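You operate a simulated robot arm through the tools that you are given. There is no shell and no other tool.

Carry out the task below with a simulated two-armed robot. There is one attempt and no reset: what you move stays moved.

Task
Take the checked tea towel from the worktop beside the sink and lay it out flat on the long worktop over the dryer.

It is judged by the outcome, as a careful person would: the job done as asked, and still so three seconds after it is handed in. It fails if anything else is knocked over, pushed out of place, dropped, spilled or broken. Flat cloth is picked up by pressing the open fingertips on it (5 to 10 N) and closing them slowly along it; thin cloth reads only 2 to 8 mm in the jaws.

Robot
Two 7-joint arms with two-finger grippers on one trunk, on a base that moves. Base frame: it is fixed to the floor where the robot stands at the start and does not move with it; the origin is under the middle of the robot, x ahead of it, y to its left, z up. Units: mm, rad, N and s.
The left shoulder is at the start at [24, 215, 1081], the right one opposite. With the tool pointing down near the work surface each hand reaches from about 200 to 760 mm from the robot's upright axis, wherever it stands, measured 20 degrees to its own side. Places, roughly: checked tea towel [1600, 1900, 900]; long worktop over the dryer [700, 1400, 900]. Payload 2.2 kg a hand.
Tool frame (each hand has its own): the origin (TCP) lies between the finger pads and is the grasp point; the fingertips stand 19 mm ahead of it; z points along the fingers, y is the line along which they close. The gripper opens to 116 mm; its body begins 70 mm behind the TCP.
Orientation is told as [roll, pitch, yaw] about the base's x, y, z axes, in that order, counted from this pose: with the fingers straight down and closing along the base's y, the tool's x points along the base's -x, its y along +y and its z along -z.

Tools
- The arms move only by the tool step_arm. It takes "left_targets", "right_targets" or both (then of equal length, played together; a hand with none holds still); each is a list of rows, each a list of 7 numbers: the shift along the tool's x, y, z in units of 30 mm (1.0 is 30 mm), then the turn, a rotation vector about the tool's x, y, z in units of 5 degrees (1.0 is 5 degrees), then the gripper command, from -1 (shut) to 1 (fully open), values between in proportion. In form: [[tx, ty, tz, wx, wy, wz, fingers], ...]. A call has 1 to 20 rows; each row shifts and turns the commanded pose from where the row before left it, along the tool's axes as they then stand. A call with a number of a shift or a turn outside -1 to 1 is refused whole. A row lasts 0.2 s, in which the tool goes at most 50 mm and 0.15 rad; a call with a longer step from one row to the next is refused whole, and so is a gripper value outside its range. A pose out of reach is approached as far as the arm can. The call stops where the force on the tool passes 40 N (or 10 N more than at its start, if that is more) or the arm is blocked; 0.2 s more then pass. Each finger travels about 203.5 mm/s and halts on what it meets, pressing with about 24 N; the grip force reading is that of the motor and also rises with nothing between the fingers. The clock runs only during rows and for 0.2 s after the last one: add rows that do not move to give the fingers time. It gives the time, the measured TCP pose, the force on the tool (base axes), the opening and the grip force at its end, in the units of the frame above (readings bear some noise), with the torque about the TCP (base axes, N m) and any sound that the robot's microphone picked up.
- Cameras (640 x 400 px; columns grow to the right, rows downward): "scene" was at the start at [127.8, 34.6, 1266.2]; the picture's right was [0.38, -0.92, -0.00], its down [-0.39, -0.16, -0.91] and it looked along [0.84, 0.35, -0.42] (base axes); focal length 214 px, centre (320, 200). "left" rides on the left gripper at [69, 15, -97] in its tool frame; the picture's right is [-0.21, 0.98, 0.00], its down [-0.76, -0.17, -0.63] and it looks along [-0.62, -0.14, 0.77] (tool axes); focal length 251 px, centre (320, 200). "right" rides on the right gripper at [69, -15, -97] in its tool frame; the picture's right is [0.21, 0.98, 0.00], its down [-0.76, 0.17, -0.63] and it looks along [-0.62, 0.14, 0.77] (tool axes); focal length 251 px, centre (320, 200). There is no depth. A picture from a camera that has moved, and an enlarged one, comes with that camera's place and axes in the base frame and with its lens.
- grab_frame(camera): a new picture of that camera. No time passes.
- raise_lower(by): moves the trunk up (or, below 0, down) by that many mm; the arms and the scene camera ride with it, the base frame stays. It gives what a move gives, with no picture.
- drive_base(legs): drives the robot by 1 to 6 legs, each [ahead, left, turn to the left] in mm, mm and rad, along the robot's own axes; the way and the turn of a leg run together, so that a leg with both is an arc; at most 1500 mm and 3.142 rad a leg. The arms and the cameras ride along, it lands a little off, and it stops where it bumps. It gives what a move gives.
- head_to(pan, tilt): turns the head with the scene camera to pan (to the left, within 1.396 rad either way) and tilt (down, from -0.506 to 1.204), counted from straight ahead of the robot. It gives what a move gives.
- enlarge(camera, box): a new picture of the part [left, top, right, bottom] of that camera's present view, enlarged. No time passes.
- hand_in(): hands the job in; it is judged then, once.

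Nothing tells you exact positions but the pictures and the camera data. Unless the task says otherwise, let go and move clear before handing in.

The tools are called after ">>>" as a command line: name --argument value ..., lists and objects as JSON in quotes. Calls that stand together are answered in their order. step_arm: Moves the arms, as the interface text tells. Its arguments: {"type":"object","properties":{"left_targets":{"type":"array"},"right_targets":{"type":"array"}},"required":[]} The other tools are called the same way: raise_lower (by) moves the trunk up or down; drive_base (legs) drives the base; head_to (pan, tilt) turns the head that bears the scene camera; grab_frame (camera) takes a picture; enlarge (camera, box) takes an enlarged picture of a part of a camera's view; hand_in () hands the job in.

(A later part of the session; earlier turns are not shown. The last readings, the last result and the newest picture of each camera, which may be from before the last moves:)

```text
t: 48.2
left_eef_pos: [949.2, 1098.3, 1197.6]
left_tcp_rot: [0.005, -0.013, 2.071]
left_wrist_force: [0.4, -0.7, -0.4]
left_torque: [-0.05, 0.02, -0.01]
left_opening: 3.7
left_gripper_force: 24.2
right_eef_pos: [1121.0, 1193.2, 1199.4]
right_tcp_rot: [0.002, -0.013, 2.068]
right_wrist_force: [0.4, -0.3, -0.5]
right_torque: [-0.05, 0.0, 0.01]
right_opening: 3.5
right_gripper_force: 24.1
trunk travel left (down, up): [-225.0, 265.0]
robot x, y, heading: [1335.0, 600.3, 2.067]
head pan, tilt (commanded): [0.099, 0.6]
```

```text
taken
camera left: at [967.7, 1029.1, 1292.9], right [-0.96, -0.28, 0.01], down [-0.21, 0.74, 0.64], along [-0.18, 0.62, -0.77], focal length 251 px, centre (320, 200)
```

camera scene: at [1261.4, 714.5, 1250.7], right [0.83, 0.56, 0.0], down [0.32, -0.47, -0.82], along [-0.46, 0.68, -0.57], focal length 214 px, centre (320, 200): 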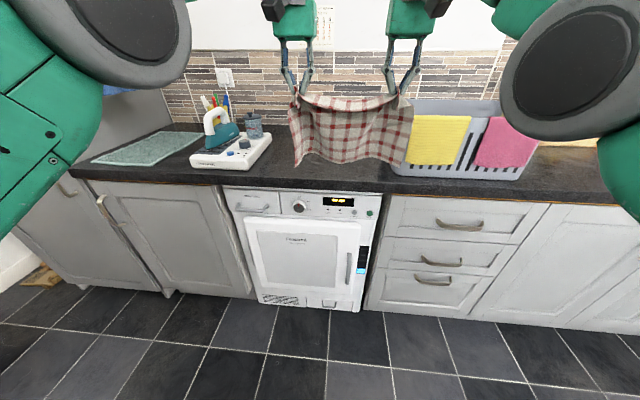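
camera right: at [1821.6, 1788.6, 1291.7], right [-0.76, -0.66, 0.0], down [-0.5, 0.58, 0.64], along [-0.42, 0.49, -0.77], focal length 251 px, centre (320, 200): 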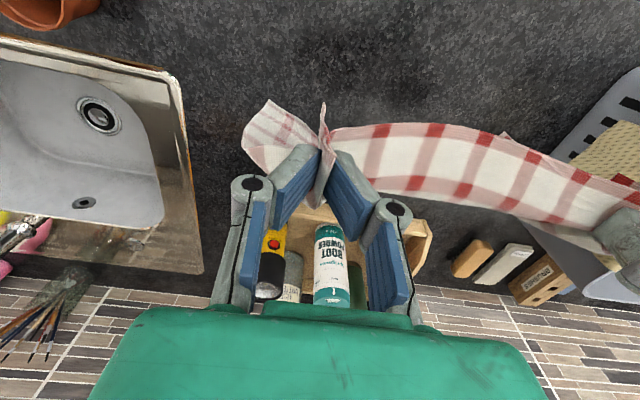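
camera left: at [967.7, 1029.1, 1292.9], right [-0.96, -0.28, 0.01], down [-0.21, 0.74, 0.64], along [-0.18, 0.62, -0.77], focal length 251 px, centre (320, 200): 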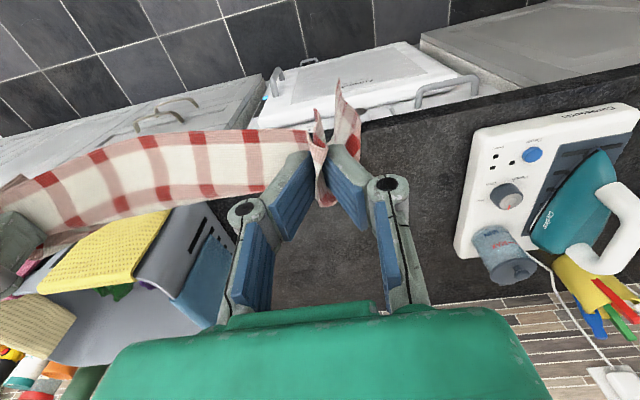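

The landing spot is clear: a gap about 500 mm wide over the dryer between the white iron station (u ≈ 1130) and the crate (u ≈ 1650). I'll centre on it, take the slack out of the top edge, then move in.

>>> drive_base --legs '[[0, 74, 0]]'

>>> step_arm --left_targets '[[0, 0.1, 0, 0, 0, 0, -1], [0, 0, 0, 0, 0, 0, -1]]' --right_targets '[[0, -0.1, 0, 0, 0, 0, -1], [0, 0, 0, 0, 0, 0, -1]]'

>>> head_to --pan 0.0 --tilt 0.45

>>> enlarge --camera "scene" --box '[200, 60, 440, 210]'

```text
t: 49.2
left_eef_pos: [925.7, 1082.0, 1198.2]
left_tcp_rot: [0.033, -0.015, 2.063]
left_wrist_force: [2.1, 2.0, -0.8]
left_torque: [-0.15, 0.18, -0.03]
left_opening: 3.5
left_gripper_force: 23.5
right_eef_pos: [1095.0, 1182.9, 1199.2]
right_tcp_rot: [0.032, -0.013, 2.062]
right_wrist_force: [1.9, 1.5, -1.2]
right_torque: [-0.12, 0.22, -0.01]
right_opening: 3.9
right_gripper_force: 24.4
trunk travel left (down, up): [-225.0, 265.0]
robot x, y, heading: [1271.6, 573.4, 2.065]
head pan, tilt (commanded): [0.099, 0.6]
```

```text
t: 50.0
left_eef_pos: [932.4, 1074.6, 1203.9]
left_tcp_rot: [0.039, -0.024, 2.06]
left_wrist_force: [1.8, 0.4, 0.0]
left_torque: [-0.09, 0.18, 0.0]
left_opening: 3.2
left_gripper_force: 23.9
right_eef_pos: [1099.8, 1188.4, 1198.4]
right_tcp_rot: [0.035, 0.0, 2.059]
right_wrist_force: [1.6, 0.8, 0.5]
right_torque: [-0.08, 0.17, 0.01]
right_opening: 3.7
right_gripper_force: 24.0
trunk travel left (down, up): [-225.0, 265.0]
robot x, y, heading: [1273.2, 574.0, 2.072]
head pan, tilt (commanded): [0.099, 0.6]
stopped in row 2 (left hand): the arm was blocked; the commanded pose is now the measured one
```

```text
t: 50.7
left_eef_pos: [903.5, 1058.1, 1201.2]
left_tcp_rot: [0.017, -0.023, 2.068]
left_wrist_force: [0.7, -0.6, -0.3]
left_torque: [0.03, -0.03, -0.01]
left_opening: 3.6
left_gripper_force: 23.8
right_eef_pos: [1069.2, 1172.0, 1200.3]
right_tcp_rot: [0.008, 0.003, 2.065]
right_wrist_force: [-0.3, -0.1, -0.2]
right_torque: [-0.02, -0.04, 0.0]
right_opening: 3.6
right_gripper_force: 23.9
trunk travel left (down, up): [-225.0, 265.0]
robot x, y, heading: [1266.9, 569.4, 2.07]
head pan, tilt (commanded): [0.0, 0.45]
```

```text
2.67 times, centred on (320, 135) of scene
camera zoom: at [1186.0, 679.3, 1263.9], right [0.88, 0.48, 0.01], down [0.22, -0.38, -0.9], along [-0.43, 0.79, -0.44], focal length 572 px, centre (320, 373)
```

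zoom: 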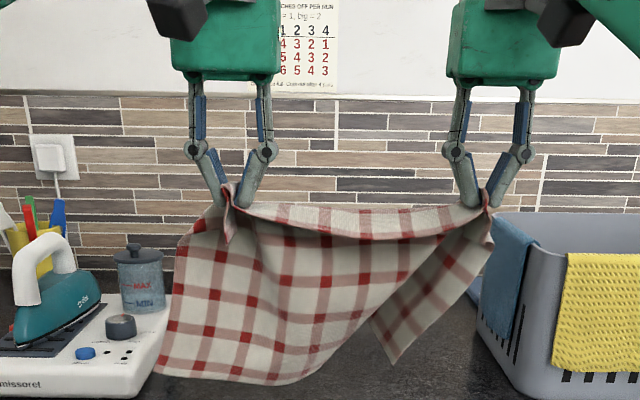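

The base was still settling when I moved the arms, so the hands ended slightly uneven and the cloth is swinging. I'll let everything settle and then read the poses again.

>>> step_arm --left_targets '[[0, 0, 0, 0, 0, 0, -1], [0, 0, 0, 0, 0, 0, -1], [0, 0, 0, 0, 0, 0, -1], [0, 0, 0, 0, 0, 0, -1], [0, 0, 0, 0, 0, 0, -1], [0, 0, 0, 0, 0, 0, -1], [0, 0, 0, 0, 0, 0, -1], [0, 0, 0, 0, 0, 0, -1]]' --right_targets '[[0, 0, 0, 0, 0, 0, -1], [0, 0, 0, 0, 0, 0, -1], [0, 0, 0, 0, 0, 0, -1], [0, 0, 0, 0, 0, 0, -1], [0, 0, 0, 0, 0, 0, -1], [0, 0, 0, 0, 0, 0, -1], [0, 0, 0, 0, 0, 0, -1], [0, 0, 0, 0, 0, 0, -1]]'

>>> enlarge --camera "scene" --box '[200, 60, 440, 210]'

```text
t: 52.5
left_eef_pos: [925.9, 1072.4, 1202.2]
left_tcp_rot: [0.032, -0.02, 2.063]
left_wrist_force: [1.6, 1.3, -0.9]
left_torque: [-0.08, 0.11, -0.04]
left_opening: 3.5
left_gripper_force: 23.4
right_eef_pos: [1093.2, 1185.7, 1200.0]
right_tcp_rot: [0.029, 0.001, 2.06]
right_wrist_force: [0.3, 0.6, -0.8]
right_torque: [-0.08, 0.06, -0.02]
right_opening: 3.6
right_gripper_force: 24.2
trunk travel left (down, up): [-225.0, 265.0]
robot x, y, heading: [1271.9, 568.7, 2.068]
head pan, tilt (commanded): [0.0, 0.45]
```

```text
2.67 times, centred on (320, 135) of scene
camera zoom: at [1211.7, 693.8, 1264.1], right [0.88, 0.48, 0.0], down [0.21, -0.39, -0.9], along [-0.43, 0.79, -0.44], focal length 572 px, centre (320, 373)
```

zoom: 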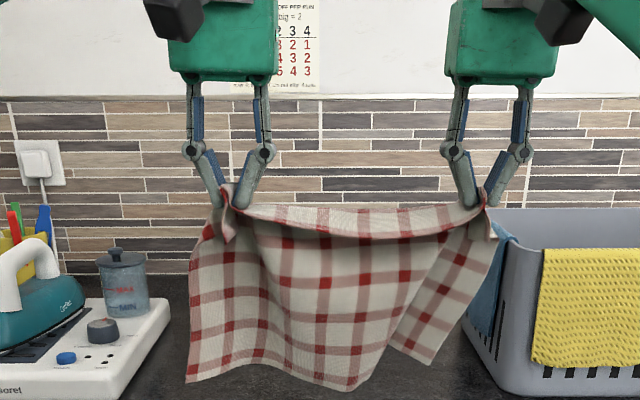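

The whole upper body still seems to be swaying a few hundredths of a radian. I'll wait longer and sample again.

>>> step_arm --left_targets '[[0, 0, 0, 0, 0, 0, -1], [0, 0, 0, 0, 0, 0, -1]]'

>>> step_arm --left_targets '[[0, 0, 0, 0, 0, 0, -1], [0, 0, 0, 0, 0, 0, -1]]'

>>> step_arm --left_targets '[[0, 0, 0, 0, 0, 0, -1], [0, 0, 0, 0, 0, 0, -1], [0, 0, 0, 0, 0, 0, -1], [0, 0, 0, 0, 0, 0, -1], [0, 0, 0, 0, 0, 0, -1], [0, 0, 0, 0, 0, 0, -1], [0, 0, 0, 0, 0, 0, -1], [0, 0, 0, 0, 0, 0, -1], [0, 0, 0, 0, 0, 0, -1], [0, 0, 0, 0, 0, 0, -1], [0, 0, 0, 0, 0, 0, -1], [0, 0, 0, 0, 0, 0, -1]]'

>>> grab_frame --camera "scene"

>>> grab_frame --camera "right"

>>> grab_frame --camera "left"

```text
t: 53.3
left_eef_pos: [916.8, 1063.3, 1205.3]
left_tcp_rot: [0.029, -0.024, 2.069]
left_wrist_force: [1.2, 1.2, -1.2]
left_torque: [-0.06, 0.07, 0.01]
left_opening: 3.2
left_gripper_force: 24.2
right_eef_pos: [1081.6, 1177.9, 1194.6]
right_tcp_rot: [0.021, 0.012, 2.067]
right_wrist_force: [-0.3, -0.8, 0.6]
right_torque: [-0.08, 0.1, 0.01]
right_opening: 3.5
right_gripper_force: 24.1
trunk travel left (down, up): [-225.0, 265.0]
robot x, y, heading: [1268.1, 567.1, 2.075]
head pan, tilt (commanded): [0.0, 0.45]
stopped in row 2 (left hand): the arm was blocked; the commanded pose is now the measured one
```

```text
t: 54.1
left_eef_pos: [908.4, 1054.8, 1210.6]
left_tcp_rot: [0.026, -0.026, 2.074]
left_wrist_force: [0.7, 1.0, -0.5]
left_torque: [-0.07, 0.04, -0.04]
left_opening: 3.6
left_gripper_force: 23.9
right_eef_pos: [1069.3, 1170.7, 1190.8]
right_tcp_rot: [0.014, 0.018, 2.072]
right_wrist_force: [0.6, 1.0, -0.8]
right_torque: [-0.06, 0.04, -0.04]
right_opening: 3.3
right_gripper_force: 23.7
trunk travel left (down, up): [-225.0, 265.0]
robot x, y, heading: [1259.3, 559.7, 2.072]
head pan, tilt (commanded): [0.0, 0.45]
stopped in row 2 (left hand): the arm was blocked; the commanded pose is now the measured one
```

```text
t: 56.7
left_eef_pos: [910.1, 1057.8, 1211.1]
left_tcp_rot: [0.028, -0.028, 2.072]
left_wrist_force: [-0.2, 0.7, 0.1]
left_torque: [-0.05, 0.06, -0.01]
left_opening: 3.4
left_gripper_force: 24.4
right_eef_pos: [1072.9, 1171.6, 1193.3]
right_tcp_rot: [0.016, 0.011, 2.073]
right_wrist_force: [-0.3, 0.3, -0.4]
right_torque: [-0.01, 0.04, -0.03]
right_opening: 3.8
right_gripper_force: 24.3
trunk travel left (down, up): [-225.0, 265.0]
robot x, y, heading: [1262.4, 560.2, 2.071]
head pan, tilt (commanded): [0.0, 0.45]
```

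```text
taken
camera scene: at [1199.3, 686.0, 1264.2], right [0.88, 0.48, 0.0], down [0.21, -0.39, -0.9], along [-0.43, 0.79, -0.44], focal length 214 px, centre (320, 200)
```

scene: 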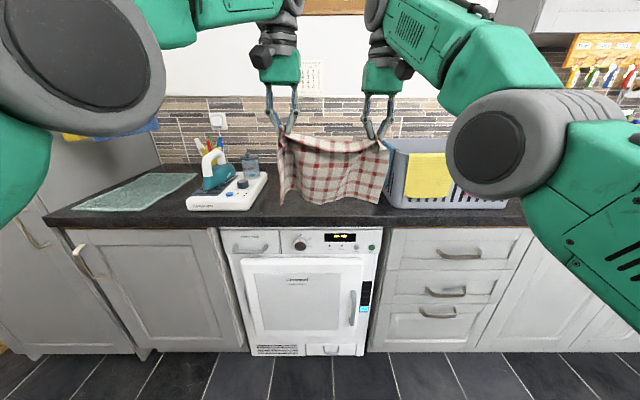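

```text
taken
camera right: at [1120.6, 1118.0, 1291.1], right [-0.75, -0.66, 0.02], down [-0.5, 0.6, 0.63], along [-0.42, 0.46, -0.78], focal length 251 px, centre (320, 200)
```

right: 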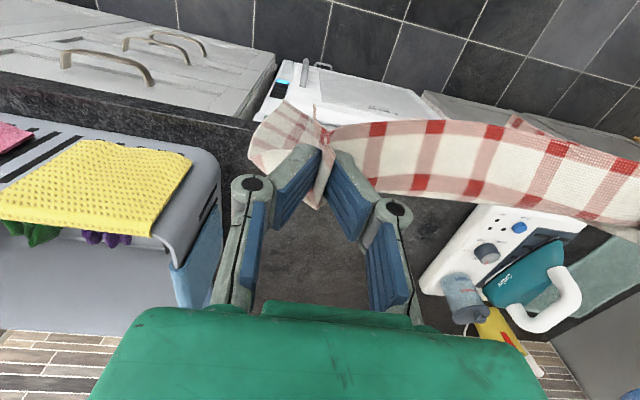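

```text
taken
camera left: at [932.8, 989.2, 1305.2], right [-0.96, -0.28, 0.03], down [-0.19, 0.74, 0.65], along [-0.21, 0.61, -0.76], focal length 251 px, centre (320, 200)
```

left: 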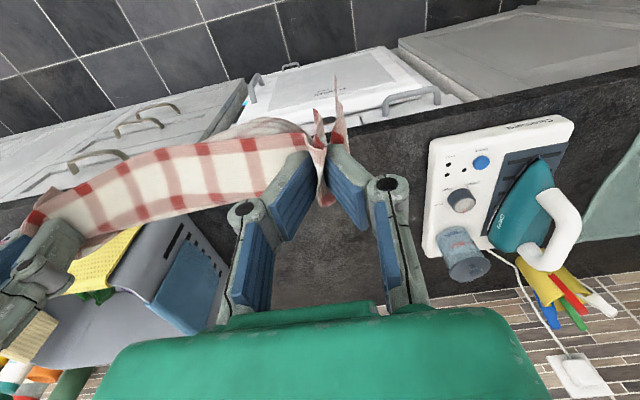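

The sway excited by the sideways move is dying down. I'll wait once more with both hands held, then square them up.

>>> step_arm --left_targets '[[0, 0, 0, 0, 0, 0, -1], [0, 0, 0, 0, 0, 0, -1], [0, 0, 0, 0, 0, 0, -1], [0, 0, 0, 0, 0, 0, -1], [0, 0, 0, 0, 0, 0, -1], [0, 0, 0, 0, 0, 0, -1], [0, 0, 0, 0, 0, 0, -1], [0, 0, 0, 0, 0, 0, -1], [0, 0, 0, 0, 0, 0, -1], [0, 0, 0, 0, 0, 0, -1], [0, 0, 0, 0, 0, 0, -1], [0, 0, 0, 0, 0, 0, -1]]' --right_targets '[[0, 0, 0, 0, 0, 0, -1], [0, 0, 0, 0, 0, 0, -1], [0, 0, 0, 0, 0, 0, -1], [0, 0, 0, 0, 0, 0, -1], [0, 0, 0, 0, 0, 0, -1], [0, 0, 0, 0, 0, 0, -1], [0, 0, 0, 0, 0, 0, -1], [0, 0, 0, 0, 0, 0, -1], [0, 0, 0, 0, 0, 0, -1], [0, 0, 0, 0, 0, 0, -1], [0, 0, 0, 0, 0, 0, -1], [0, 0, 0, 0, 0, 0, -1]]'

>>> step_arm --left_targets '[[0, 0, 0, 0, 0, 0, -1], [0, 0, 0, 0, 0, 0, -1], [0, 0, 0, 0, 0, 0, -1], [0, 0, 0, 0, 0, 0, -1], [0, 0, 0, 0, 0, 0, -1]]' --right_targets '[[0, 0, 0, 0, 0, 0, -1], [0, 0, 0, 0, 0, 0, -1], [0, 0, 0, 0, 0, 0, -1], [0, 0, 0, 0, 0, 0, -1], [0, 0, 0, 0, 0, 0, -1]]'

```text
t: 59.3
left_eef_pos: [906.8, 1056.0, 1210.7]
left_tcp_rot: [0.026, -0.029, 2.075]
left_wrist_force: [-0.2, 1.1, -0.9]
left_torque: [-0.03, 0.05, -0.01]
left_opening: 3.5
left_gripper_force: 24.3
right_eef_pos: [1070.1, 1168.0, 1198.0]
right_tcp_rot: [0.017, 0.005, 2.073]
right_wrist_force: [0.4, -0.5, -0.9]
right_torque: [-0.01, 0.06, 0.03]
right_opening: 3.6
right_gripper_force: 24.1
trunk travel left (down, up): [-225.0, 265.0]
robot x, y, heading: [1258.8, 564.2, 2.071]
head pan, tilt (commanded): [0.0, 0.45]
```

```text
t: 60.5
left_eef_pos: [898.7, 1053.5, 1212.1]
left_tcp_rot: [0.021, -0.028, 2.077]
left_wrist_force: [0.6, -0.2, 0.3]
left_torque: [0.0, 0.02, 0.02]
left_opening: 3.5
left_gripper_force: 24.4
right_eef_pos: [1064.6, 1163.1, 1199.2]
right_tcp_rot: [0.012, 0.002, 2.072]
right_wrist_force: [0.2, -1.3, 0.3]
right_torque: [-0.01, 0.01, -0.02]
right_opening: 3.4
right_gripper_force: 24.5
trunk travel left (down, up): [-225.0, 265.0]
robot x, y, heading: [1257.7, 562.8, 2.083]
head pan, tilt (commanded): [0.0, 0.45]
```

Still creeping slowly back toward level. I'll give it several more seconds.

>>> step_arm --left_targets '[[0, 0, 0, 0, 0, 0, -1], [0, 0, 0, 0, 0, 0, -1], [0, 0, 0, 0, 0, 0, -1], [0, 0, 0, 0, 0, 0, -1], [0, 0, 0, 0, 0, 0, -1], [0, 0, 0, 0, 0, 0, -1], [0, 0, 0, 0, 0, 0, -1], [0, 0, 0, 0, 0, 0, -1], [0, 0, 0, 0, 0, 0, -1], [0, 0, 0, 0, 0, 0, -1], [0, 0, 0, 0, 0, 0, -1], [0, 0, 0, 0, 0, 0, -1], [0, 0, 0, 0, 0, 0, -1], [0, 0, 0, 0, 0, 0, -1], [0, 0, 0, 0, 0, 0, -1], [0, 0, 0, 0, 0, 0, -1], [0, 0, 0, 0, 0, 0, -1], [0, 0, 0, 0, 0, 0, -1], [0, 0, 0, 0, 0, 0, -1], [0, 0, 0, 0, 0, 0, -1]]' --right_targets '[[0, 0, 0, 0, 0, 0, -1], [0, 0, 0, 0, 0, 0, -1], [0, 0, 0, 0, 0, 0, -1], [0, 0, 0, 0, 0, 0, -1], [0, 0, 0, 0, 0, 0, -1], [0, 0, 0, 0, 0, 0, -1], [0, 0, 0, 0, 0, 0, -1], [0, 0, 0, 0, 0, 0, -1], [0, 0, 0, 0, 0, 0, -1], [0, 0, 0, 0, 0, 0, -1], [0, 0, 0, 0, 0, 0, -1], [0, 0, 0, 0, 0, 0, -1], [0, 0, 0, 0, 0, 0, -1], [0, 0, 0, 0, 0, 0, -1], [0, 0, 0, 0, 0, 0, -1], [0, 0, 0, 0, 0, 0, -1], [0, 0, 0, 0, 0, 0, -1], [0, 0, 0, 0, 0, 0, -1], [0, 0, 0, 0, 0, 0, -1], [0, 0, 0, 0, 0, 0, -1]]'

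>>> step_arm --left_targets '[[0, 0, 0, 0, 0, 0, -1], [0, 0, 0, 0, 0, 0, -1], [0, 0, 0, 0, 0, 0, -1], [0, 0, 0, 0, 0, 0, -1], [0, 0, 0, 0, 0, 0, -1], [0, 0, 0, 0, 0, 0, -1], [0, 0, 0, 0, 0, 0, -1], [0, 0, 0, 0, 0, 0, -1], [0, 0, 0, 0, 0, 0, -1], [0, 0, 0, 0, 0, 0, -1], [0, 0, 0, 0, 0, 0, -1], [0, 0, 0, 0, 0, 0, -1], [0, 0, 0, 0, 0, 0, -1], [0, 0, 0, 0, 0, 0, -1], [0, 0, 0, 0, 0, 0, -1], [0, 0, 0, 0, 0, 0, -1], [0, 0, 0, 0, 0, 0, -1], [0, 0, 0, 0, 0, 0, -1], [0, 0, 0, 0, 0, 0, -1], [0, 0, 0, 0, 0, 0, -1]]' --right_targets '[[0, 0, 0, 0, 0, 0, -1], [0, 0, 0, 0, 0, 0, -1], [0, 0, 0, 0, 0, 0, -1], [0, 0, 0, 0, 0, 0, -1], [0, 0, 0, 0, 0, 0, -1], [0, 0, 0, 0, 0, 0, -1], [0, 0, 0, 0, 0, 0, -1], [0, 0, 0, 0, 0, 0, -1], [0, 0, 0, 0, 0, 0, -1], [0, 0, 0, 0, 0, 0, -1], [0, 0, 0, 0, 0, 0, -1], [0, 0, 0, 0, 0, 0, -1], [0, 0, 0, 0, 0, 0, -1], [0, 0, 0, 0, 0, 0, -1], [0, 0, 0, 0, 0, 0, -1], [0, 0, 0, 0, 0, 0, -1], [0, 0, 0, 0, 0, 0, -1], [0, 0, 0, 0, 0, 0, -1], [0, 0, 0, 0, 0, 0, -1], [0, 0, 0, 0, 0, 0, -1]]'

>>> grab_frame --camera "scene"

```text
t: 64.7
left_eef_pos: [901.1, 1052.5, 1212.2]
left_tcp_rot: [0.021, -0.029, 2.078]
left_wrist_force: [-0.3, 0.5, 0.4]
left_torque: [0.01, 0.0, -0.02]
left_opening: 3.5
left_gripper_force: 24.5
right_eef_pos: [1064.5, 1163.5, 1197.4]
right_tcp_rot: [0.012, 0.003, 2.073]
right_wrist_force: [-0.3, -0.6, -0.6]
right_torque: [0.01, 0.0, 0.03]
right_opening: 3.6
right_gripper_force: 24.2
trunk travel left (down, up): [-225.0, 265.0]
robot x, y, heading: [1258.0, 562.6, 2.069]
head pan, tilt (commanded): [0.0, 0.45]
```

```text
t: 68.9
left_eef_pos: [900.6, 1053.6, 1212.0]
left_tcp_rot: [0.021, -0.029, 2.079]
left_wrist_force: [-0.5, -0.2, 0.2]
left_torque: [-0.01, 0.02, 0.0]
left_opening: 3.8
left_gripper_force: 24.1
right_eef_pos: [1064.8, 1164.4, 1197.7]
right_tcp_rot: [0.012, 0.005, 2.074]
right_wrist_force: [-0.4, 0.4, -0.1]
right_torque: [-0.03, 0.02, 0.0]
right_opening: 3.5
right_gripper_force: 23.8
trunk travel left (down, up): [-225.0, 265.0]
robot x, y, heading: [1260.6, 563.8, 2.076]
head pan, tilt (commanded): [0.0, 0.45]
```

```text
taken
camera scene: at [1193.8, 682.3, 1264.3], right [0.88, 0.48, 0.0], down [0.21, -0.39, -0.9], along [-0.43, 0.79, -0.44], focal length 214 px, centre (320, 200)
```

scene: 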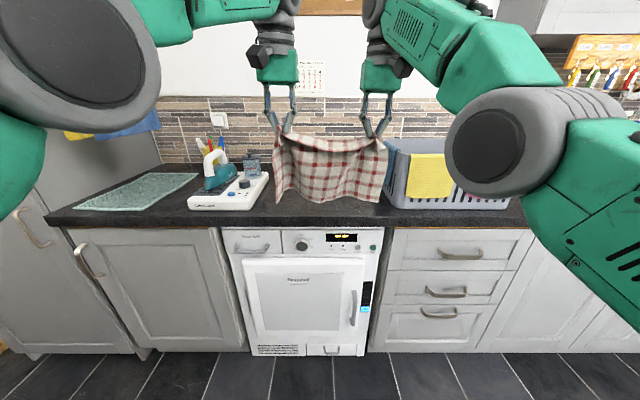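

Everything is settled now, though the left hand is 19 mm behind and 14 mm above the right. I'll level and square both hands, then drive straight in about 360 mm over the dryer top.

>>> step_arm --left_targets '[[-0.2, 0, 0.13, 0.08, 0.07, 0.03, -1], [-0.2, 0, 0.13, 0.08, 0.07, 0.03, -1], [-0.2, 0, 0.12, 0.08, 0.07, 0.03, -1], [0, 0, 0, 0, 0, 0, -1], [0, 0, 0, 0, 0, 0, -1], [0, 0, 0, 0, 0, 0, -1]]' --right_targets '[[0, 0, -0.03, 0.05, -0.05, 0, -1], [0, 0, -0.03, 0.05, -0.05, 0, -1], [0, 0, -0.03, 0.04, -0.05, 0, -1], [0, 0, 0, 0, 0, 0, -1], [0, 0, 0, 0, 0, 0, -1], [0, 0, 0, 0, 0, 0, -1]]'

>>> drive_base --legs '[[180, 0, 0]]'

>>> step_arm --left_targets '[[0, 0, 0, 0, 0, 0, -1], [0, 0, 0, 0, 0, 0, -1], [0, 0, 0, 0, 0, 0, -1], [0, 0, 0, 0, 0, 0, -1], [0, 0, 0, 0, 0, 0, -1], [0, 0, 0, 0, 0, 0, -1], [0, 0, 0, 0, 0, 0, -1], [0, 0, 0, 0, 0, 0, -1]]' --right_targets '[[0, 0, 0, 0, 0, 0, -1], [0, 0, 0, 0, 0, 0, -1], [0, 0, 0, 0, 0, 0, -1], [0, 0, 0, 0, 0, 0, -1], [0, 0, 0, 0, 0, 0, -1], [0, 0, 0, 0, 0, 0, -1], [0, 0, 0, 0, 0, 0, -1], [0, 0, 0, 0, 0, 0, -1]]'

>>> grab_frame --camera "scene"

```text
t: 70.3
left_eef_pos: [892.5, 1063.1, 1197.1]
left_tcp_rot: [-0.001, -0.008, 2.069]
left_wrist_force: [0.0, -0.3, -1.0]
left_torque: [-0.02, 0.01, -0.02]
left_opening: 3.7
left_gripper_force: 24.3
left hand out of reach, approached as far as the arm can: row 2, 3
right_eef_pos: [1062.9, 1165.4, 1209.6]
right_tcp_rot: [0.003, -0.02, 2.072]
right_wrist_force: [0.2, -0.1, -0.2]
right_torque: [0.0, 0.02, 0.01]
right_opening: 3.9
right_gripper_force: 24.2
right hand out of reach, approached as far as the arm can: row 2
trunk travel left (down, up): [-225.0, 265.0]
robot x, y, heading: [1261.6, 561.4, 2.078]
head pan, tilt (commanded): [0.0, 0.45]
```

```text
t: 71.8
left_eef_pos: [807.3, 1218.5, 1197.8]
left_tcp_rot: [0.0, -0.009, 2.069]
left_wrist_force: [-0.3, -0.9, -0.5]
left_torque: [0.01, 0.03, 0.03]
left_opening: 3.7
left_gripper_force: 24.0
right_eef_pos: [979.0, 1320.8, 1210.2]
right_tcp_rot: [0.004, -0.021, 2.074]
right_wrist_force: [0.1, 0.2, -0.7]
right_torque: [0.0, -0.01, 0.01]
right_opening: 3.5
right_gripper_force: 23.9
trunk travel left (down, up): [-225.0, 265.0]
robot x, y, heading: [1175.6, 720.0, 2.074]
head pan, tilt (commanded): [0.0, 0.45]
```

```text
t: 73.6
left_eef_pos: [809.5, 1217.0, 1200.9]
left_tcp_rot: [0.0, -0.012, 2.069]
left_wrist_force: [-0.6, -0.3, 0.0]
left_torque: [0.02, 0.02, 0.02]
left_opening: 3.3
left_gripper_force: 23.5
right_eef_pos: [978.1, 1319.6, 1213.6]
right_tcp_rot: [0.003, -0.025, 2.073]
right_wrist_force: [0.3, 0.3, -0.8]
right_torque: [0.01, 0.0, 0.0]
right_opening: 3.6
right_gripper_force: 24.1
trunk travel left (down, up): [-225.0, 265.0]
robot x, y, heading: [1173.0, 722.8, 2.071]
head pan, tilt (commanded): [0.0, 0.45]
```

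```text
taken
camera scene: at [1108.1, 838.6, 1264.3], right [0.88, 0.48, 0.0], down [0.21, -0.39, -0.9], along [-0.43, 0.79, -0.44], focal length 214 px, centre (320, 200)
```

scene: 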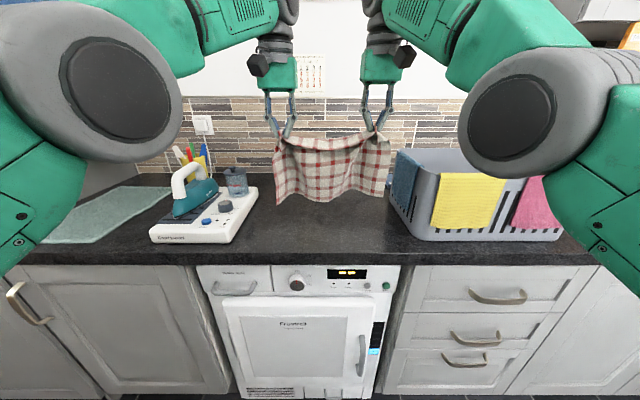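

The hands were near the edge of the arms' reach at this height with the fingers pointing down, which explains the "blocked" messages. Raising the trunk and lowering the hands relative to it will give me working room.

>>> raise_lower --by 120

>>> step_arm --left_targets '[[0, 0, 0.5, 0, 0, 0, -1], [0, 0, 0.5, 0, 0, 0, -1], [0, 0, 0.5, 0, 0, 0, -1], [0, 0, 0.5, 0, 0, 0, -1], [0, 0, 0.5, 0, 0, 0, -1], [0, 0, 0.5, 0, 0, 0, -1], [0, 0, 0.5, 0, 0, 0, -1], [0, 0, 0, 0, 0, 0, -1], [0, 0, 0, 0, 0, 0, -1]]' --right_targets '[[0, 0, 0.55, 0, 0.05, 0, -1], [0, 0, 0.55, 0, 0.05, 0, -1], [0, 0, 0.55, 0, 0.05, 0, -1], [0, 0, 0.55, 0, 0.03, 0, -1], [0, 0, 0.55, 0, 0, 0, -1], [0, 0, 0.55, 0, 0, 0, -1], [0, 0, 0.6, 0, 0, 0, -1], [0, 0, 0, 0, 0, 0, -1], [0, 0, 0, 0, 0, 0, -1]]'

>>> grab_frame --camera "scene"

```text
t: 75.1
left_eef_pos: [808.2, 1216.9, 1320.5]
left_tcp_rot: [0.0, -0.012, 2.069]
left_wrist_force: [-0.6, 0.2, 0.1]
left_torque: [-0.02, 0.0, -0.04]
left_opening: 3.6
left_gripper_force: 23.8
right_eef_pos: [977.9, 1319.6, 1332.4]
right_tcp_rot: [0.001, -0.024, 2.074]
right_wrist_force: [-0.2, -0.5, -0.8]
right_torque: [-0.01, 0.02, -0.01]
right_opening: 3.8
right_gripper_force: 24.3
trunk travel left (down, up): [-345.0, 145.0]
robot x, y, heading: [1175.5, 717.9, 2.072]
head pan, tilt (commanded): [0.0, 0.45]
```

```text
t: 77.1
left_eef_pos: [808.7, 1216.2, 1213.9]
left_tcp_rot: [0.001, -0.012, 2.069]
left_wrist_force: [0.9, -0.2, 1.0]
left_torque: [-0.01, 0.01, 0.04]
left_opening: 3.4
left_gripper_force: 24.5
right_eef_pos: [954.0, 1346.1, 1246.6]
right_tcp_rot: [0.001, -0.005, 2.072]
right_wrist_force: [-0.6, 0.1, 0.0]
right_torque: [0.0, 0.02, 0.02]
right_opening: 3.6
right_gripper_force: 24.1
right hand out of reach, approached as far as the arm can: row 1, 2, 3, 4, 5, 6, 7
trunk travel left (down, up): [-345.0, 145.0]
robot x, y, heading: [1175.3, 719.1, 2.073]
head pan, tilt (commanded): [0.0, 0.45]
```

```text
taken
camera scene: at [1107.8, 839.2, 1384.3], right [0.88, 0.48, 0.0], down [0.21, -0.39, -0.9], along [-0.43, 0.79, -0.44], focal length 214 px, centre (320, 200)
```

scene: 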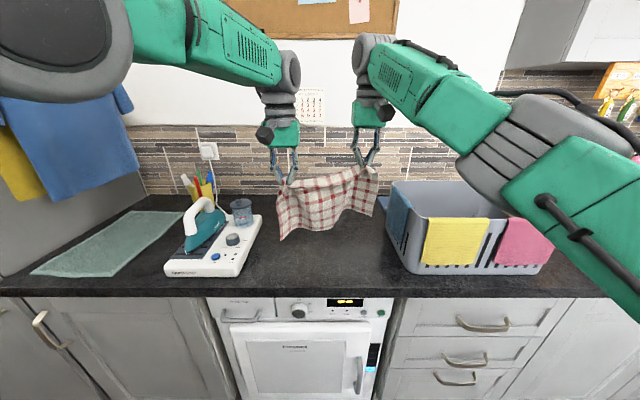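

The left hand followed, but the right ended forward and high and reports out of reach. I'll nudge the right hand back toward the robot and down in small steps to get it into a good configuration.

>>> step_arm --right_targets '[[0.3, 0, 0, 0, 0, 0, -1], [0.3, 0, 0.2, 0, 0, 0, -1], [0.3, 0, 0.2, 0, 0, 0, -1], [0, 0, 0, 0, 0, 0, -1], [0, 0, 0, 0, 0, 0, -1]]'

>>> grab_frame --camera "scene"

```text
t: 78.3
left_eef_pos: [809.7, 1217.4, 1214.6]
left_tcp_rot: [0.0, -0.013, 2.068]
left_wrist_force: [-0.1, -0.1, -0.1]
left_torque: [0.0, 0.01, 0.0]
left_opening: 3.5
left_gripper_force: 23.8
right_eef_pos: [948.0, 1340.5, 1245.1]
right_tcp_rot: [0.0, -0.007, 2.073]
right_wrist_force: [-0.4, 0.3, -0.3]
right_torque: [-0.02, 0.02, -0.04]
right_opening: 3.4
right_gripper_force: 24.1
right hand out of reach, approached as far as the arm can: row 1, 2, 3
trunk travel left (down, up): [-345.0, 145.0]
robot x, y, heading: [1174.7, 721.9, 2.076]
head pan, tilt (commanded): [0.0, 0.45]
```

```text
taken
camera scene: at [1107.6, 839.5, 1384.2], right [0.88, 0.48, 0.0], down [0.21, -0.39, -0.9], along [-0.43, 0.79, -0.44], focal length 214 px, centre (320, 200)
```

scene: 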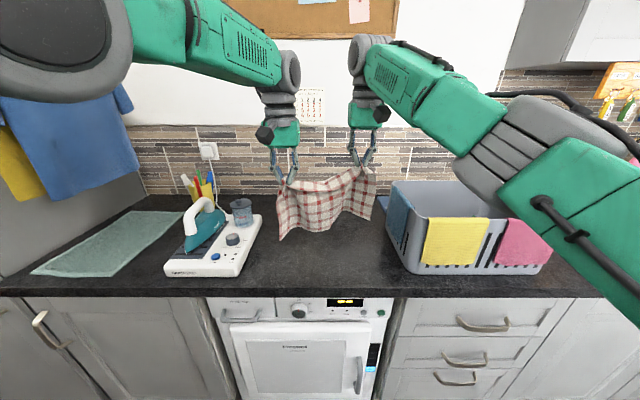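

The right arm seems held at a joint limit on the way down. I'll raise both hands together to free it, moving the right one slightly outward as well.

>>> step_arm --left_targets '[[0, 0, -0.4, 0, 0, 0, -1], [0, 0, -0.4, 0, 0, 0, -1], [0, 0, -0.4, 0, 0, 0, -1], [0, 0, -0.4, 0, 0, 0, -1], [0, 0, 0, 0, 0, 0, -1]]' --right_targets '[[0.1, 0, -0.4, 0, 0, 0, -1], [0.1, 0, -0.4, 0, 0, 0, -1], [0.1, 0, -0.4, 0, 0, 0, -1], [0.1, 0, -0.4, 0, 0, 0, -1], [0, 0, 0, 0, 0, 0, -1]]'

>>> grab_frame --camera "scene"

```text
t: 79.5
left_eef_pos: [809.8, 1216.2, 1262.4]
left_tcp_rot: [0.002, -0.014, 2.068]
left_wrist_force: [0.9, -0.4, 1.2]
left_torque: [0.01, 0.01, -0.02]
left_opening: 3.8
left_gripper_force: 23.5
right_eef_pos: [961.2, 1326.7, 1293.2]
right_tcp_rot: [0.003, -0.007, 2.074]
right_wrist_force: [0.1, -0.5, 0.5]
right_torque: [-0.02, -0.01, 0.02]
right_opening: 3.5
right_gripper_force: 24.0
right hand out of reach, approached as far as the arm can: row 3, 4
trunk travel left (down, up): [-345.0, 145.0]
robot x, y, heading: [1175.2, 715.9, 2.073]
head pan, tilt (commanded): [0.0, 0.45]
```

```text
taken
camera scene: at [1108.3, 840.0, 1384.2], right [0.88, 0.48, 0.0], down [0.21, -0.39, -0.9], along [-0.43, 0.79, -0.44], focal length 214 px, centre (320, 200)
```

scene: 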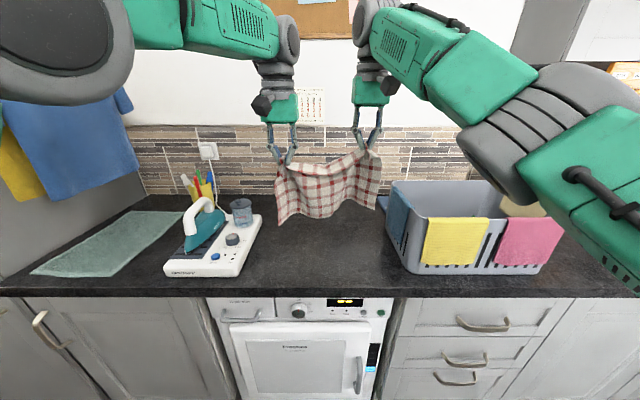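

Rows went through once the right hand started upward, so it's near full stretch. I'll draw both hands back toward the robot to bend the elbows and recover dexterity.

>>> step_arm --left_targets '[[0.3, 0, 0, 0, 0, 0, -1], [0.3, 0, 0, 0, 0, 0, -1], [0.3, 0, 0, 0, 0, 0, -1], [0.3, 0, 0, 0, 0, 0, -1], [0.3, 0, 0, 0, 0, 0, -1], [0.3, 0, 0, 0, 0, 0, -1], [0, 0, 0, 0, 0, 0, -1]]' --right_targets '[[0.35, 0, 0.1, 0, 0, 0, -1], [0.35, 0, 0.1, 0, 0, 0, -1], [0.35, 0, 0.1, 0, 0, 0, -1], [0.35, 0, 0.1, 0, 0, 0, -1], [0.35, 0, 0.1, 0, 0, 0, -1], [0.35, 0, 0.1, 0, 0, 0, -1], [0, 0, 0, 0, 0, 0, -1]]'

>>> grab_frame --camera "scene"

```text
t: 81.1
left_eef_pos: [835.9, 1168.1, 1262.6]
left_tcp_rot: [-0.001, -0.011, 2.067]
left_wrist_force: [0.7, 0.6, 0.1]
left_torque: [-0.03, -0.01, -0.03]
left_opening: 3.7
left_gripper_force: 23.6
right_eef_pos: [951.8, 1308.2, 1299.3]
right_tcp_rot: [0.002, -0.007, 2.072]
right_wrist_force: [0.7, 0.7, 0.2]
right_torque: [-0.03, 0.04, 0.02]
right_opening: 3.5
right_gripper_force: 24.2
right hand out of reach, approached as far as the arm can: row 1, 2, 3, 4, 5, 6
trunk travel left (down, up): [-345.0, 145.0]
robot x, y, heading: [1175.7, 718.3, 2.072]
head pan, tilt (commanded): [0.0, 0.45]
```

```text
taken
camera scene: at [1107.8, 839.0, 1384.3], right [0.88, 0.48, 0.0], down [0.21, -0.39, -0.9], along [-0.43, 0.79, -0.44], focal length 214 px, centre (320, 200)
```

scene: 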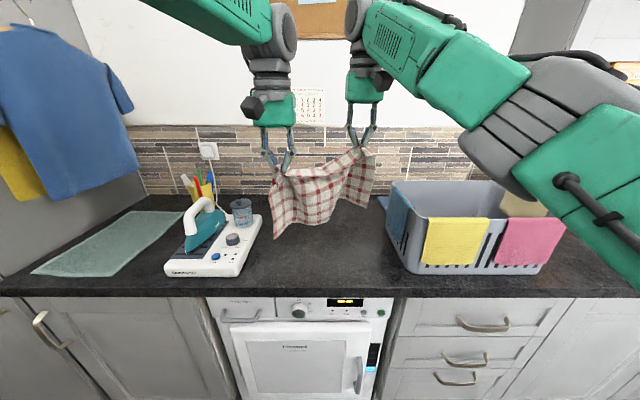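

The right arm is at full stretch, where it only bends slowly. I'll keep pulling the right hand inward, watching that the hands stay under about 200 mm apart so the cloth isn't strained.

>>> step_arm --right_targets '[[0.4, 0, 0, 0, 0, 0, -1], [0.4, 0, 0, 0, 0, 0, -1], [0.4, 0, 0, 0, 0, 0, -1], [0.4, 0, 0, 0, 0, 0, -1], [0, 0, 0, 0, 0, 0, -1], [0, 0, 0, 0, 0, 0, -1]]'

>>> grab_frame --camera "scene"

```text
t: 82.5
left_eef_pos: [836.3, 1168.3, 1262.4]
left_tcp_rot: [-0.002, -0.012, 2.067]
left_wrist_force: [0.4, 0.1, -0.8]
left_torque: [0.0, -0.01, 0.02]
left_opening: 3.5
left_gripper_force: 23.7
right_eef_pos: [945.7, 1294.9, 1310.3]
right_tcp_rot: [0.003, -0.009, 2.073]
right_wrist_force: [0.6, 0.5, -0.4]
right_torque: [-0.01, 0.02, 0.0]
right_opening: 3.4
right_gripper_force: 24.2
right hand out of reach, approached as far as the arm can: row 1, 2, 3, 4
trunk travel left (down, up): [-345.0, 145.0]
robot x, y, heading: [1171.3, 721.0, 2.071]
head pan, tilt (commanded): [0.0, 0.45]
```

```text
taken
camera scene: at [1107.7, 838.5, 1384.3], right [0.88, 0.48, 0.0], down [0.21, -0.39, -0.9], along [-0.43, 0.79, -0.44], focal length 214 px, centre (320, 200)
```

scene: 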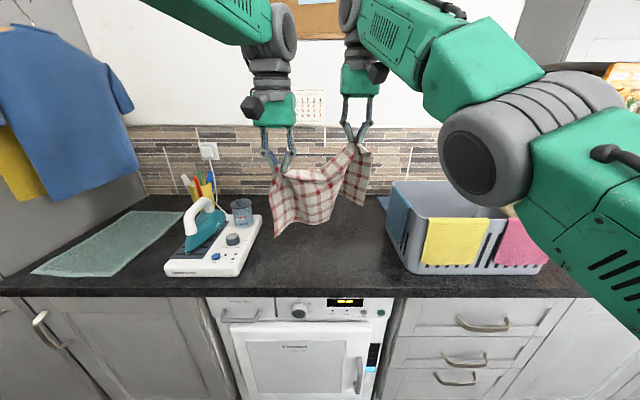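

The right elbow has dropped low, which probably puts the wrist against its bend limit. I'll tilt the right fingers a bit forward, which relaxes the wrist and brings it nearer, and see whether the hand comes free.

>>> step_arm --right_targets '[[0, 0, 0, 0, -0.8, 0, -1], [0, 0, 0, 0, -0.8, 0, -1], [0, 0, 0, 0, -0.8, 0, -1], [0, 0, 0, 0, -0.8, 0, -1], [0, 0, 0, 0, 0, 0, -1], [0, 0, 0, 0, 0, 0, -1]]'

>>> grab_frame --camera "scene"

```text
t: 83.9
left_eef_pos: [835.1, 1169.2, 1262.3]
left_tcp_rot: [-0.001, -0.014, 2.068]
left_wrist_force: [0.4, 0.2, -0.4]
left_torque: [-0.04, 0.01, -0.03]
left_opening: 3.5
left_gripper_force: 24.1
right_eef_pos: [910.7, 1324.1, 1332.5]
right_tcp_rot: [0.003, -0.286, 2.071]
right_wrist_force: [0.0, -0.3, 0.4]
right_torque: [-0.03, 0.04, 0.01]
right_opening: 3.5
right_gripper_force: 24.0
right hand out of reach, approached as far as the arm can: row 1, 2, 3, 4
trunk travel left (down, up): [-345.0, 145.0]
robot x, y, heading: [1174.9, 715.8, 2.075]
head pan, tilt (commanded): [0.0, 0.45]
```

```text
taken
camera scene: at [1107.6, 838.5, 1384.3], right [0.88, 0.48, 0.0], down [0.21, -0.39, -0.9], along [-0.43, 0.79, -0.44], focal length 214 px, centre (320, 200)
```

scene: 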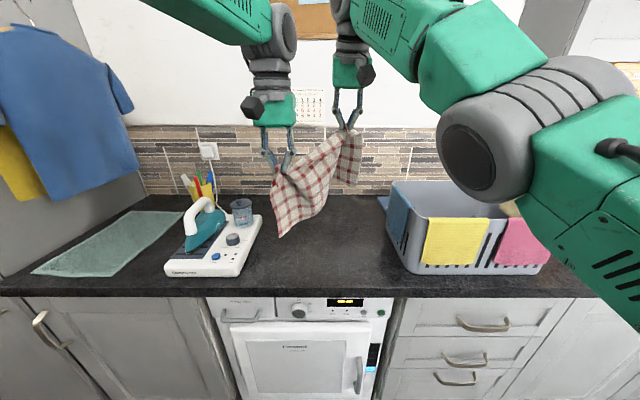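

Only the wrist moved, so the elbow is at the straight-arm singularity. I'll untilt, push the right hand outward along the arm line to pass through full stretch, then pull straight back.

>>> step_arm --right_targets '[[0, 0, 0, 0, 0.8, 0, -1], [0, 0, 0, 0, 0.8, 0, -1], [0, 0, 0, 0, 0.8, 0, -1], [0, 0, 0, 0, 0.8, 0, -1], [0, 0, 0, 0, 0, 0, -1]]'

>>> step_arm --right_targets '[[-0.8, 0.2, -0.4, 0, 0, 0, -1], [-0.8, 0.2, -0.4, 0, 0, 0, -1], [0, 0, 0, 0, 0, 0, -1]]'

>>> step_arm --right_targets '[[0.9, -0.2, 0.4, 0, 0, 0, -1], [0.9, -0.2, 0.4, 0, 0, 0, -1], [0.5, -0.1, 0.2, 0, 0, 0, -1], [0, 0, 0, 0, 0, 0, -1]]'

>>> grab_frame --camera "scene"

```text
t: 85.1
left_eef_pos: [836.6, 1168.2, 1262.2]
left_tcp_rot: [0.002, -0.013, 2.069]
left_wrist_force: [0.4, -0.2, 0.2]
left_torque: [0.04, 0.01, -0.02]
left_opening: 3.2
left_gripper_force: 24.3
right_eef_pos: [947.6, 1297.9, 1310.0]
right_tcp_rot: [0.005, -0.008, 2.074]
right_wrist_force: [-0.3, 0.4, -0.3]
right_torque: [-0.02, -0.01, -0.01]
right_opening: 3.5
right_gripper_force: 24.2
right hand out of reach, approached as far as the arm can: row 1, 2, 3, 4
trunk travel left (down, up): [-345.0, 145.0]
robot x, y, heading: [1171.5, 720.8, 2.07]
head pan, tilt (commanded): [0.0, 0.45]
```

```text
t: 85.9
left_eef_pos: [834.9, 1166.9, 1261.7]
left_tcp_rot: [-0.001, -0.014, 2.068]
left_wrist_force: [0.8, -0.6, 0.1]
left_torque: [0.01, -0.02, 0.03]
left_opening: 3.7
left_gripper_force: 24.1
right_eef_pos: [947.4, 1300.9, 1309.5]
right_tcp_rot: [0.001, -0.011, 2.072]
right_wrist_force: [0.4, 0.2, 0.4]
right_torque: [0.0, -0.01, -0.01]
right_opening: 3.6
right_gripper_force: 24.2
right hand out of reach, approached as far as the arm can: row 1, 2
trunk travel left (down, up): [-345.0, 145.0]
robot x, y, heading: [1172.0, 720.0, 2.07]
head pan, tilt (commanded): [0.0, 0.45]
```

```text
t: 86.6
left_eef_pos: [840.5, 1169.2, 1260.5]
left_tcp_rot: [-0.001, -0.011, 2.064]
left_wrist_force: [10.8, 8.2, -7.5]
left_torque: [0.08, -0.2, 0.01]
left_opening: 3.6
left_gripper_force: 24.0
right_eef_pos: [1003.2, 1278.3, 1168.7]
right_tcp_rot: [0.046, 0.217, 2.031]
right_wrist_force: [-11.2, -8.0, 6.2]
right_torque: [-0.21, 0.32, 0.0]
right_opening: 3.9
right_gripper_force: 24.5
trunk travel left (down, up): [-345.0, 145.0]
robot x, y, heading: [1173.3, 716.7, 2.072]
head pan, tilt (commanded): [0.0, 0.45]
stopped in row 3 (right hand): the arm was blocked; the commanded pose is now the measured one
```

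```text
taken
camera scene: at [1107.8, 842.6, 1383.8], right [0.88, 0.48, 0.0], down [0.21, -0.39, -0.9], along [-0.43, 0.79, -0.44], focal length 214 px, centre (320, 200)
```

scene: 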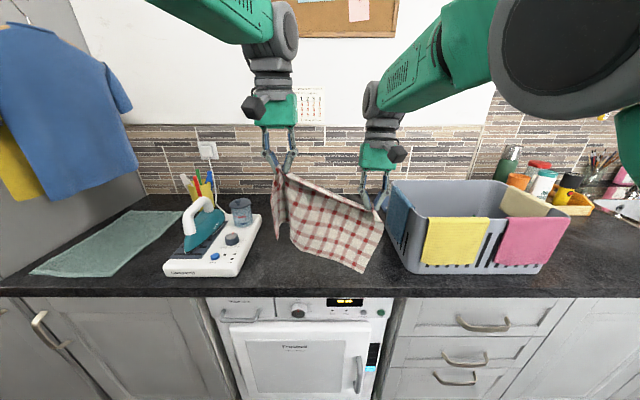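

The elbow flipped back up and the right arm is free. The towel is taut at about 14 N between the hands but still gripped, so I'll ease the tension at once by bringing the hands level and squaring the right one.

>>> step_arm --left_targets '[[-0.1, 0, 0.3, 0, 0, 0, -1], [-0.1, 0, 0.3, 0, 0, 0, -1], [-0.1, 0, 0.3, 0, 0, 0, -1], [-0.1, 0, 0.3, 0, 0, 0, -1], [-0.1, 0, 0.3, 0, 0, 0, -1], [0, 0, 0, 0, 0, 0, -1]]' --right_targets '[[0, 0.1, -0.2, 0.1, -0.5, -0.09, -1], [0, 0.1, -0.2, 0.1, -0.5, -0.09, -1], [0, 0.0, -0.2, 0.1, -0.5, -0.09, -1], [0, 0, -0.2, 0.1, -0.5, -0.09, -1], [0, 0, -0.2, 0.1, -0.5, -0.09, -1], [0, 0, 0, 0, 0, 0, -1]]'

>>> grab_frame --camera "scene"

>>> grab_frame --camera "right"

>>> grab_frame --camera "left"

```text
t: 88.0
left_eef_pos: [831.4, 1178.5, 1217.4]
left_tcp_rot: [-0.002, -0.014, 2.066]
left_wrist_force: [-0.2, 0.2, -0.7]
left_torque: [0.01, -0.02, -0.01]
left_opening: 3.6
left_gripper_force: 23.8
right_eef_pos: [1000.1, 1279.0, 1207.2]
right_tcp_rot: [0.015, -0.016, 2.063]
right_wrist_force: [-0.3, 0.0, -0.3]
right_torque: [0.02, 0.01, -0.01]
right_opening: 3.8
right_gripper_force: 24.4
trunk travel left (down, up): [-345.0, 145.0]
robot x, y, heading: [1176.2, 718.0, 2.073]
head pan, tilt (commanded): [0.0, 0.45]
```

```text
taken
camera scene: at [1108.6, 837.1, 1384.4], right [0.88, 0.48, 0.0], down [0.21, -0.38, -0.9], along [-0.43, 0.79, -0.44], focal length 214 px, centre (320, 200)
```

scene: 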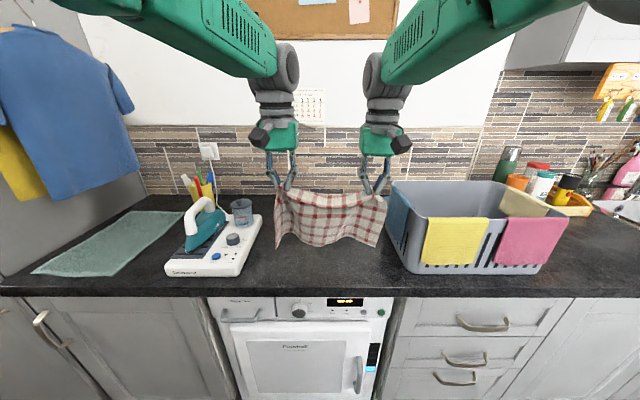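

```text
taken
camera right: at [1048.7, 1222.5, 1301.6], right [-0.76, -0.65, 0.01], down [-0.49, 0.58, 0.65], along [-0.43, 0.49, -0.76], focal length 251 px, centre (320, 200)
```

right: 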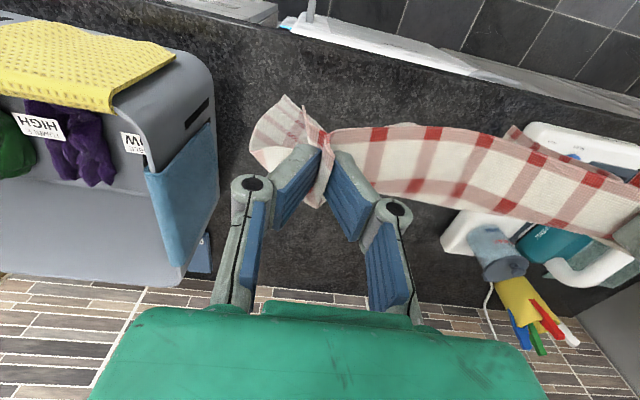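

```text
taken
camera left: at [849.3, 1109.8, 1312.4], right [-0.96, -0.28, 0.0], down [-0.21, 0.74, 0.64], along [-0.18, 0.62, -0.77], focal length 251 px, centre (320, 200)
```

left: 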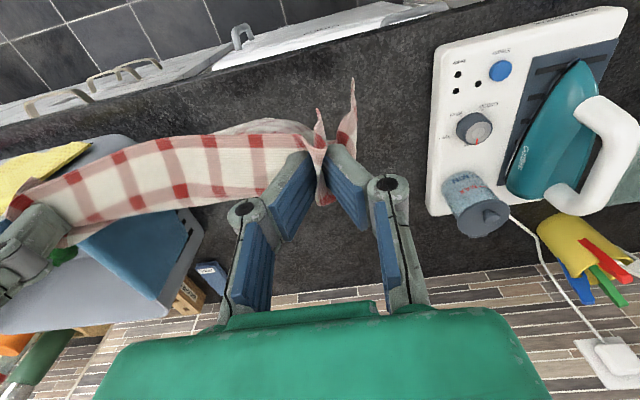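

Both arms are back in a symmetric elbow-up posture with the towel hanging slack. I'll drive in another 174 mm so the hands can work well inside their reach, then let things settle.

>>> drive_base --legs '[[174, 0, 0]]'

>>> step_arm --left_targets '[[0, 0, 0, 0, 0, 0, -1], [0, 0, 0, 0, 0, 0, -1], [0, 0, 0, 0, 0, 0, -1], [0, 0, 0, 0, 0, 0, -1], [0, 0, 0, 0, 0, 0, -1], [0, 0, 0, 0, 0, 0, -1], [0, 0, 0, 0, 0, 0, -1], [0, 0, 0, 0, 0, 0, -1], [0, 0, 0, 0, 0, 0, -1], [0, 0, 0, 0, 0, 0, -1]]' --right_targets '[[0, 0, 0, 0, 0, 0, -1], [0, 0, 0, 0, 0, 0, -1], [0, 0, 0, 0, 0, 0, -1], [0, 0, 0, 0, 0, 0, -1], [0, 0, 0, 0, 0, 0, -1], [0, 0, 0, 0, 0, 0, -1], [0, 0, 0, 0, 0, 0, -1], [0, 0, 0, 0, 0, 0, -1], [0, 0, 0, 0, 0, 0, -1], [0, 0, 0, 0, 0, 0, -1]]'

>>> head_to --pan 0.0 --tilt 0.7

>>> grab_frame --camera "scene"

```text
t: 89.5
left_eef_pos: [748.9, 1330.3, 1218.2]
left_tcp_rot: [-0.001, -0.016, 2.067]
left_wrist_force: [0.1, 0.0, -0.2]
left_torque: [0.01, 0.02, 0.04]
left_opening: 3.7
left_gripper_force: 24.3
right_eef_pos: [917.1, 1427.9, 1210.4]
right_tcp_rot: [0.015, -0.02, 2.066]
right_wrist_force: [-0.5, 0.2, 0.0]
right_torque: [0.03, 0.01, 0.0]
right_opening: 3.6
right_gripper_force: 24.0
trunk travel left (down, up): [-345.0, 145.0]
robot x, y, heading: [1091.5, 867.6, 2.069]
head pan, tilt (commanded): [0.0, 0.45]
```

```text
t: 91.7
left_eef_pos: [748.7, 1328.8, 1218.7]
left_tcp_rot: [-0.001, -0.017, 2.067]
left_wrist_force: [-0.2, 1.5, 0.3]
left_torque: [0.03, -0.04, 0.0]
left_opening: 3.5
left_gripper_force: 24.5
right_eef_pos: [918.1, 1426.4, 1211.1]
right_tcp_rot: [0.018, -0.022, 2.065]
right_wrist_force: [-0.3, 0.0, 0.1]
right_torque: [0.01, 0.02, -0.07]
right_opening: 3.3
right_gripper_force: 23.9
trunk travel left (down, up): [-345.0, 145.0]
robot x, y, heading: [1088.1, 867.3, 2.075]
head pan, tilt (commanded): [0.0, 0.45]
```

```text
t: 92.4
left_eef_pos: [750.0, 1329.1, 1219.2]
left_tcp_rot: [-0.002, -0.018, 2.064]
left_wrist_force: [0.2, -0.4, 0.6]
left_torque: [-0.02, 0.0, 0.0]
left_opening: 3.5
left_gripper_force: 24.0
right_eef_pos: [919.3, 1425.9, 1211.1]
right_tcp_rot: [0.018, -0.022, 2.065]
right_wrist_force: [0.3, -0.3, 0.8]
right_torque: [0.0, 0.0, -0.01]
right_opening: 3.7
right_gripper_force: 23.8
trunk travel left (down, up): [-345.0, 145.0]
robot x, y, heading: [1094.6, 869.2, 2.068]
head pan, tilt (commanded): [0.0, 0.7]
```

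```text
taken
camera scene: at [1029.2, 983.0, 1362.3], right [0.88, 0.48, 0.0], down [0.31, -0.57, -0.76], along [-0.37, 0.67, -0.65], focal length 214 px, centre (320, 200)
```

scene: 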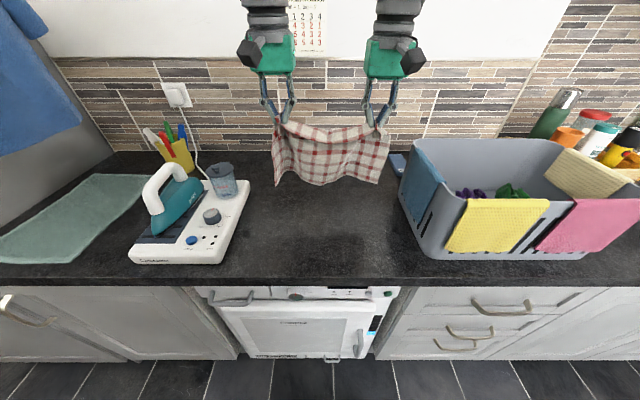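

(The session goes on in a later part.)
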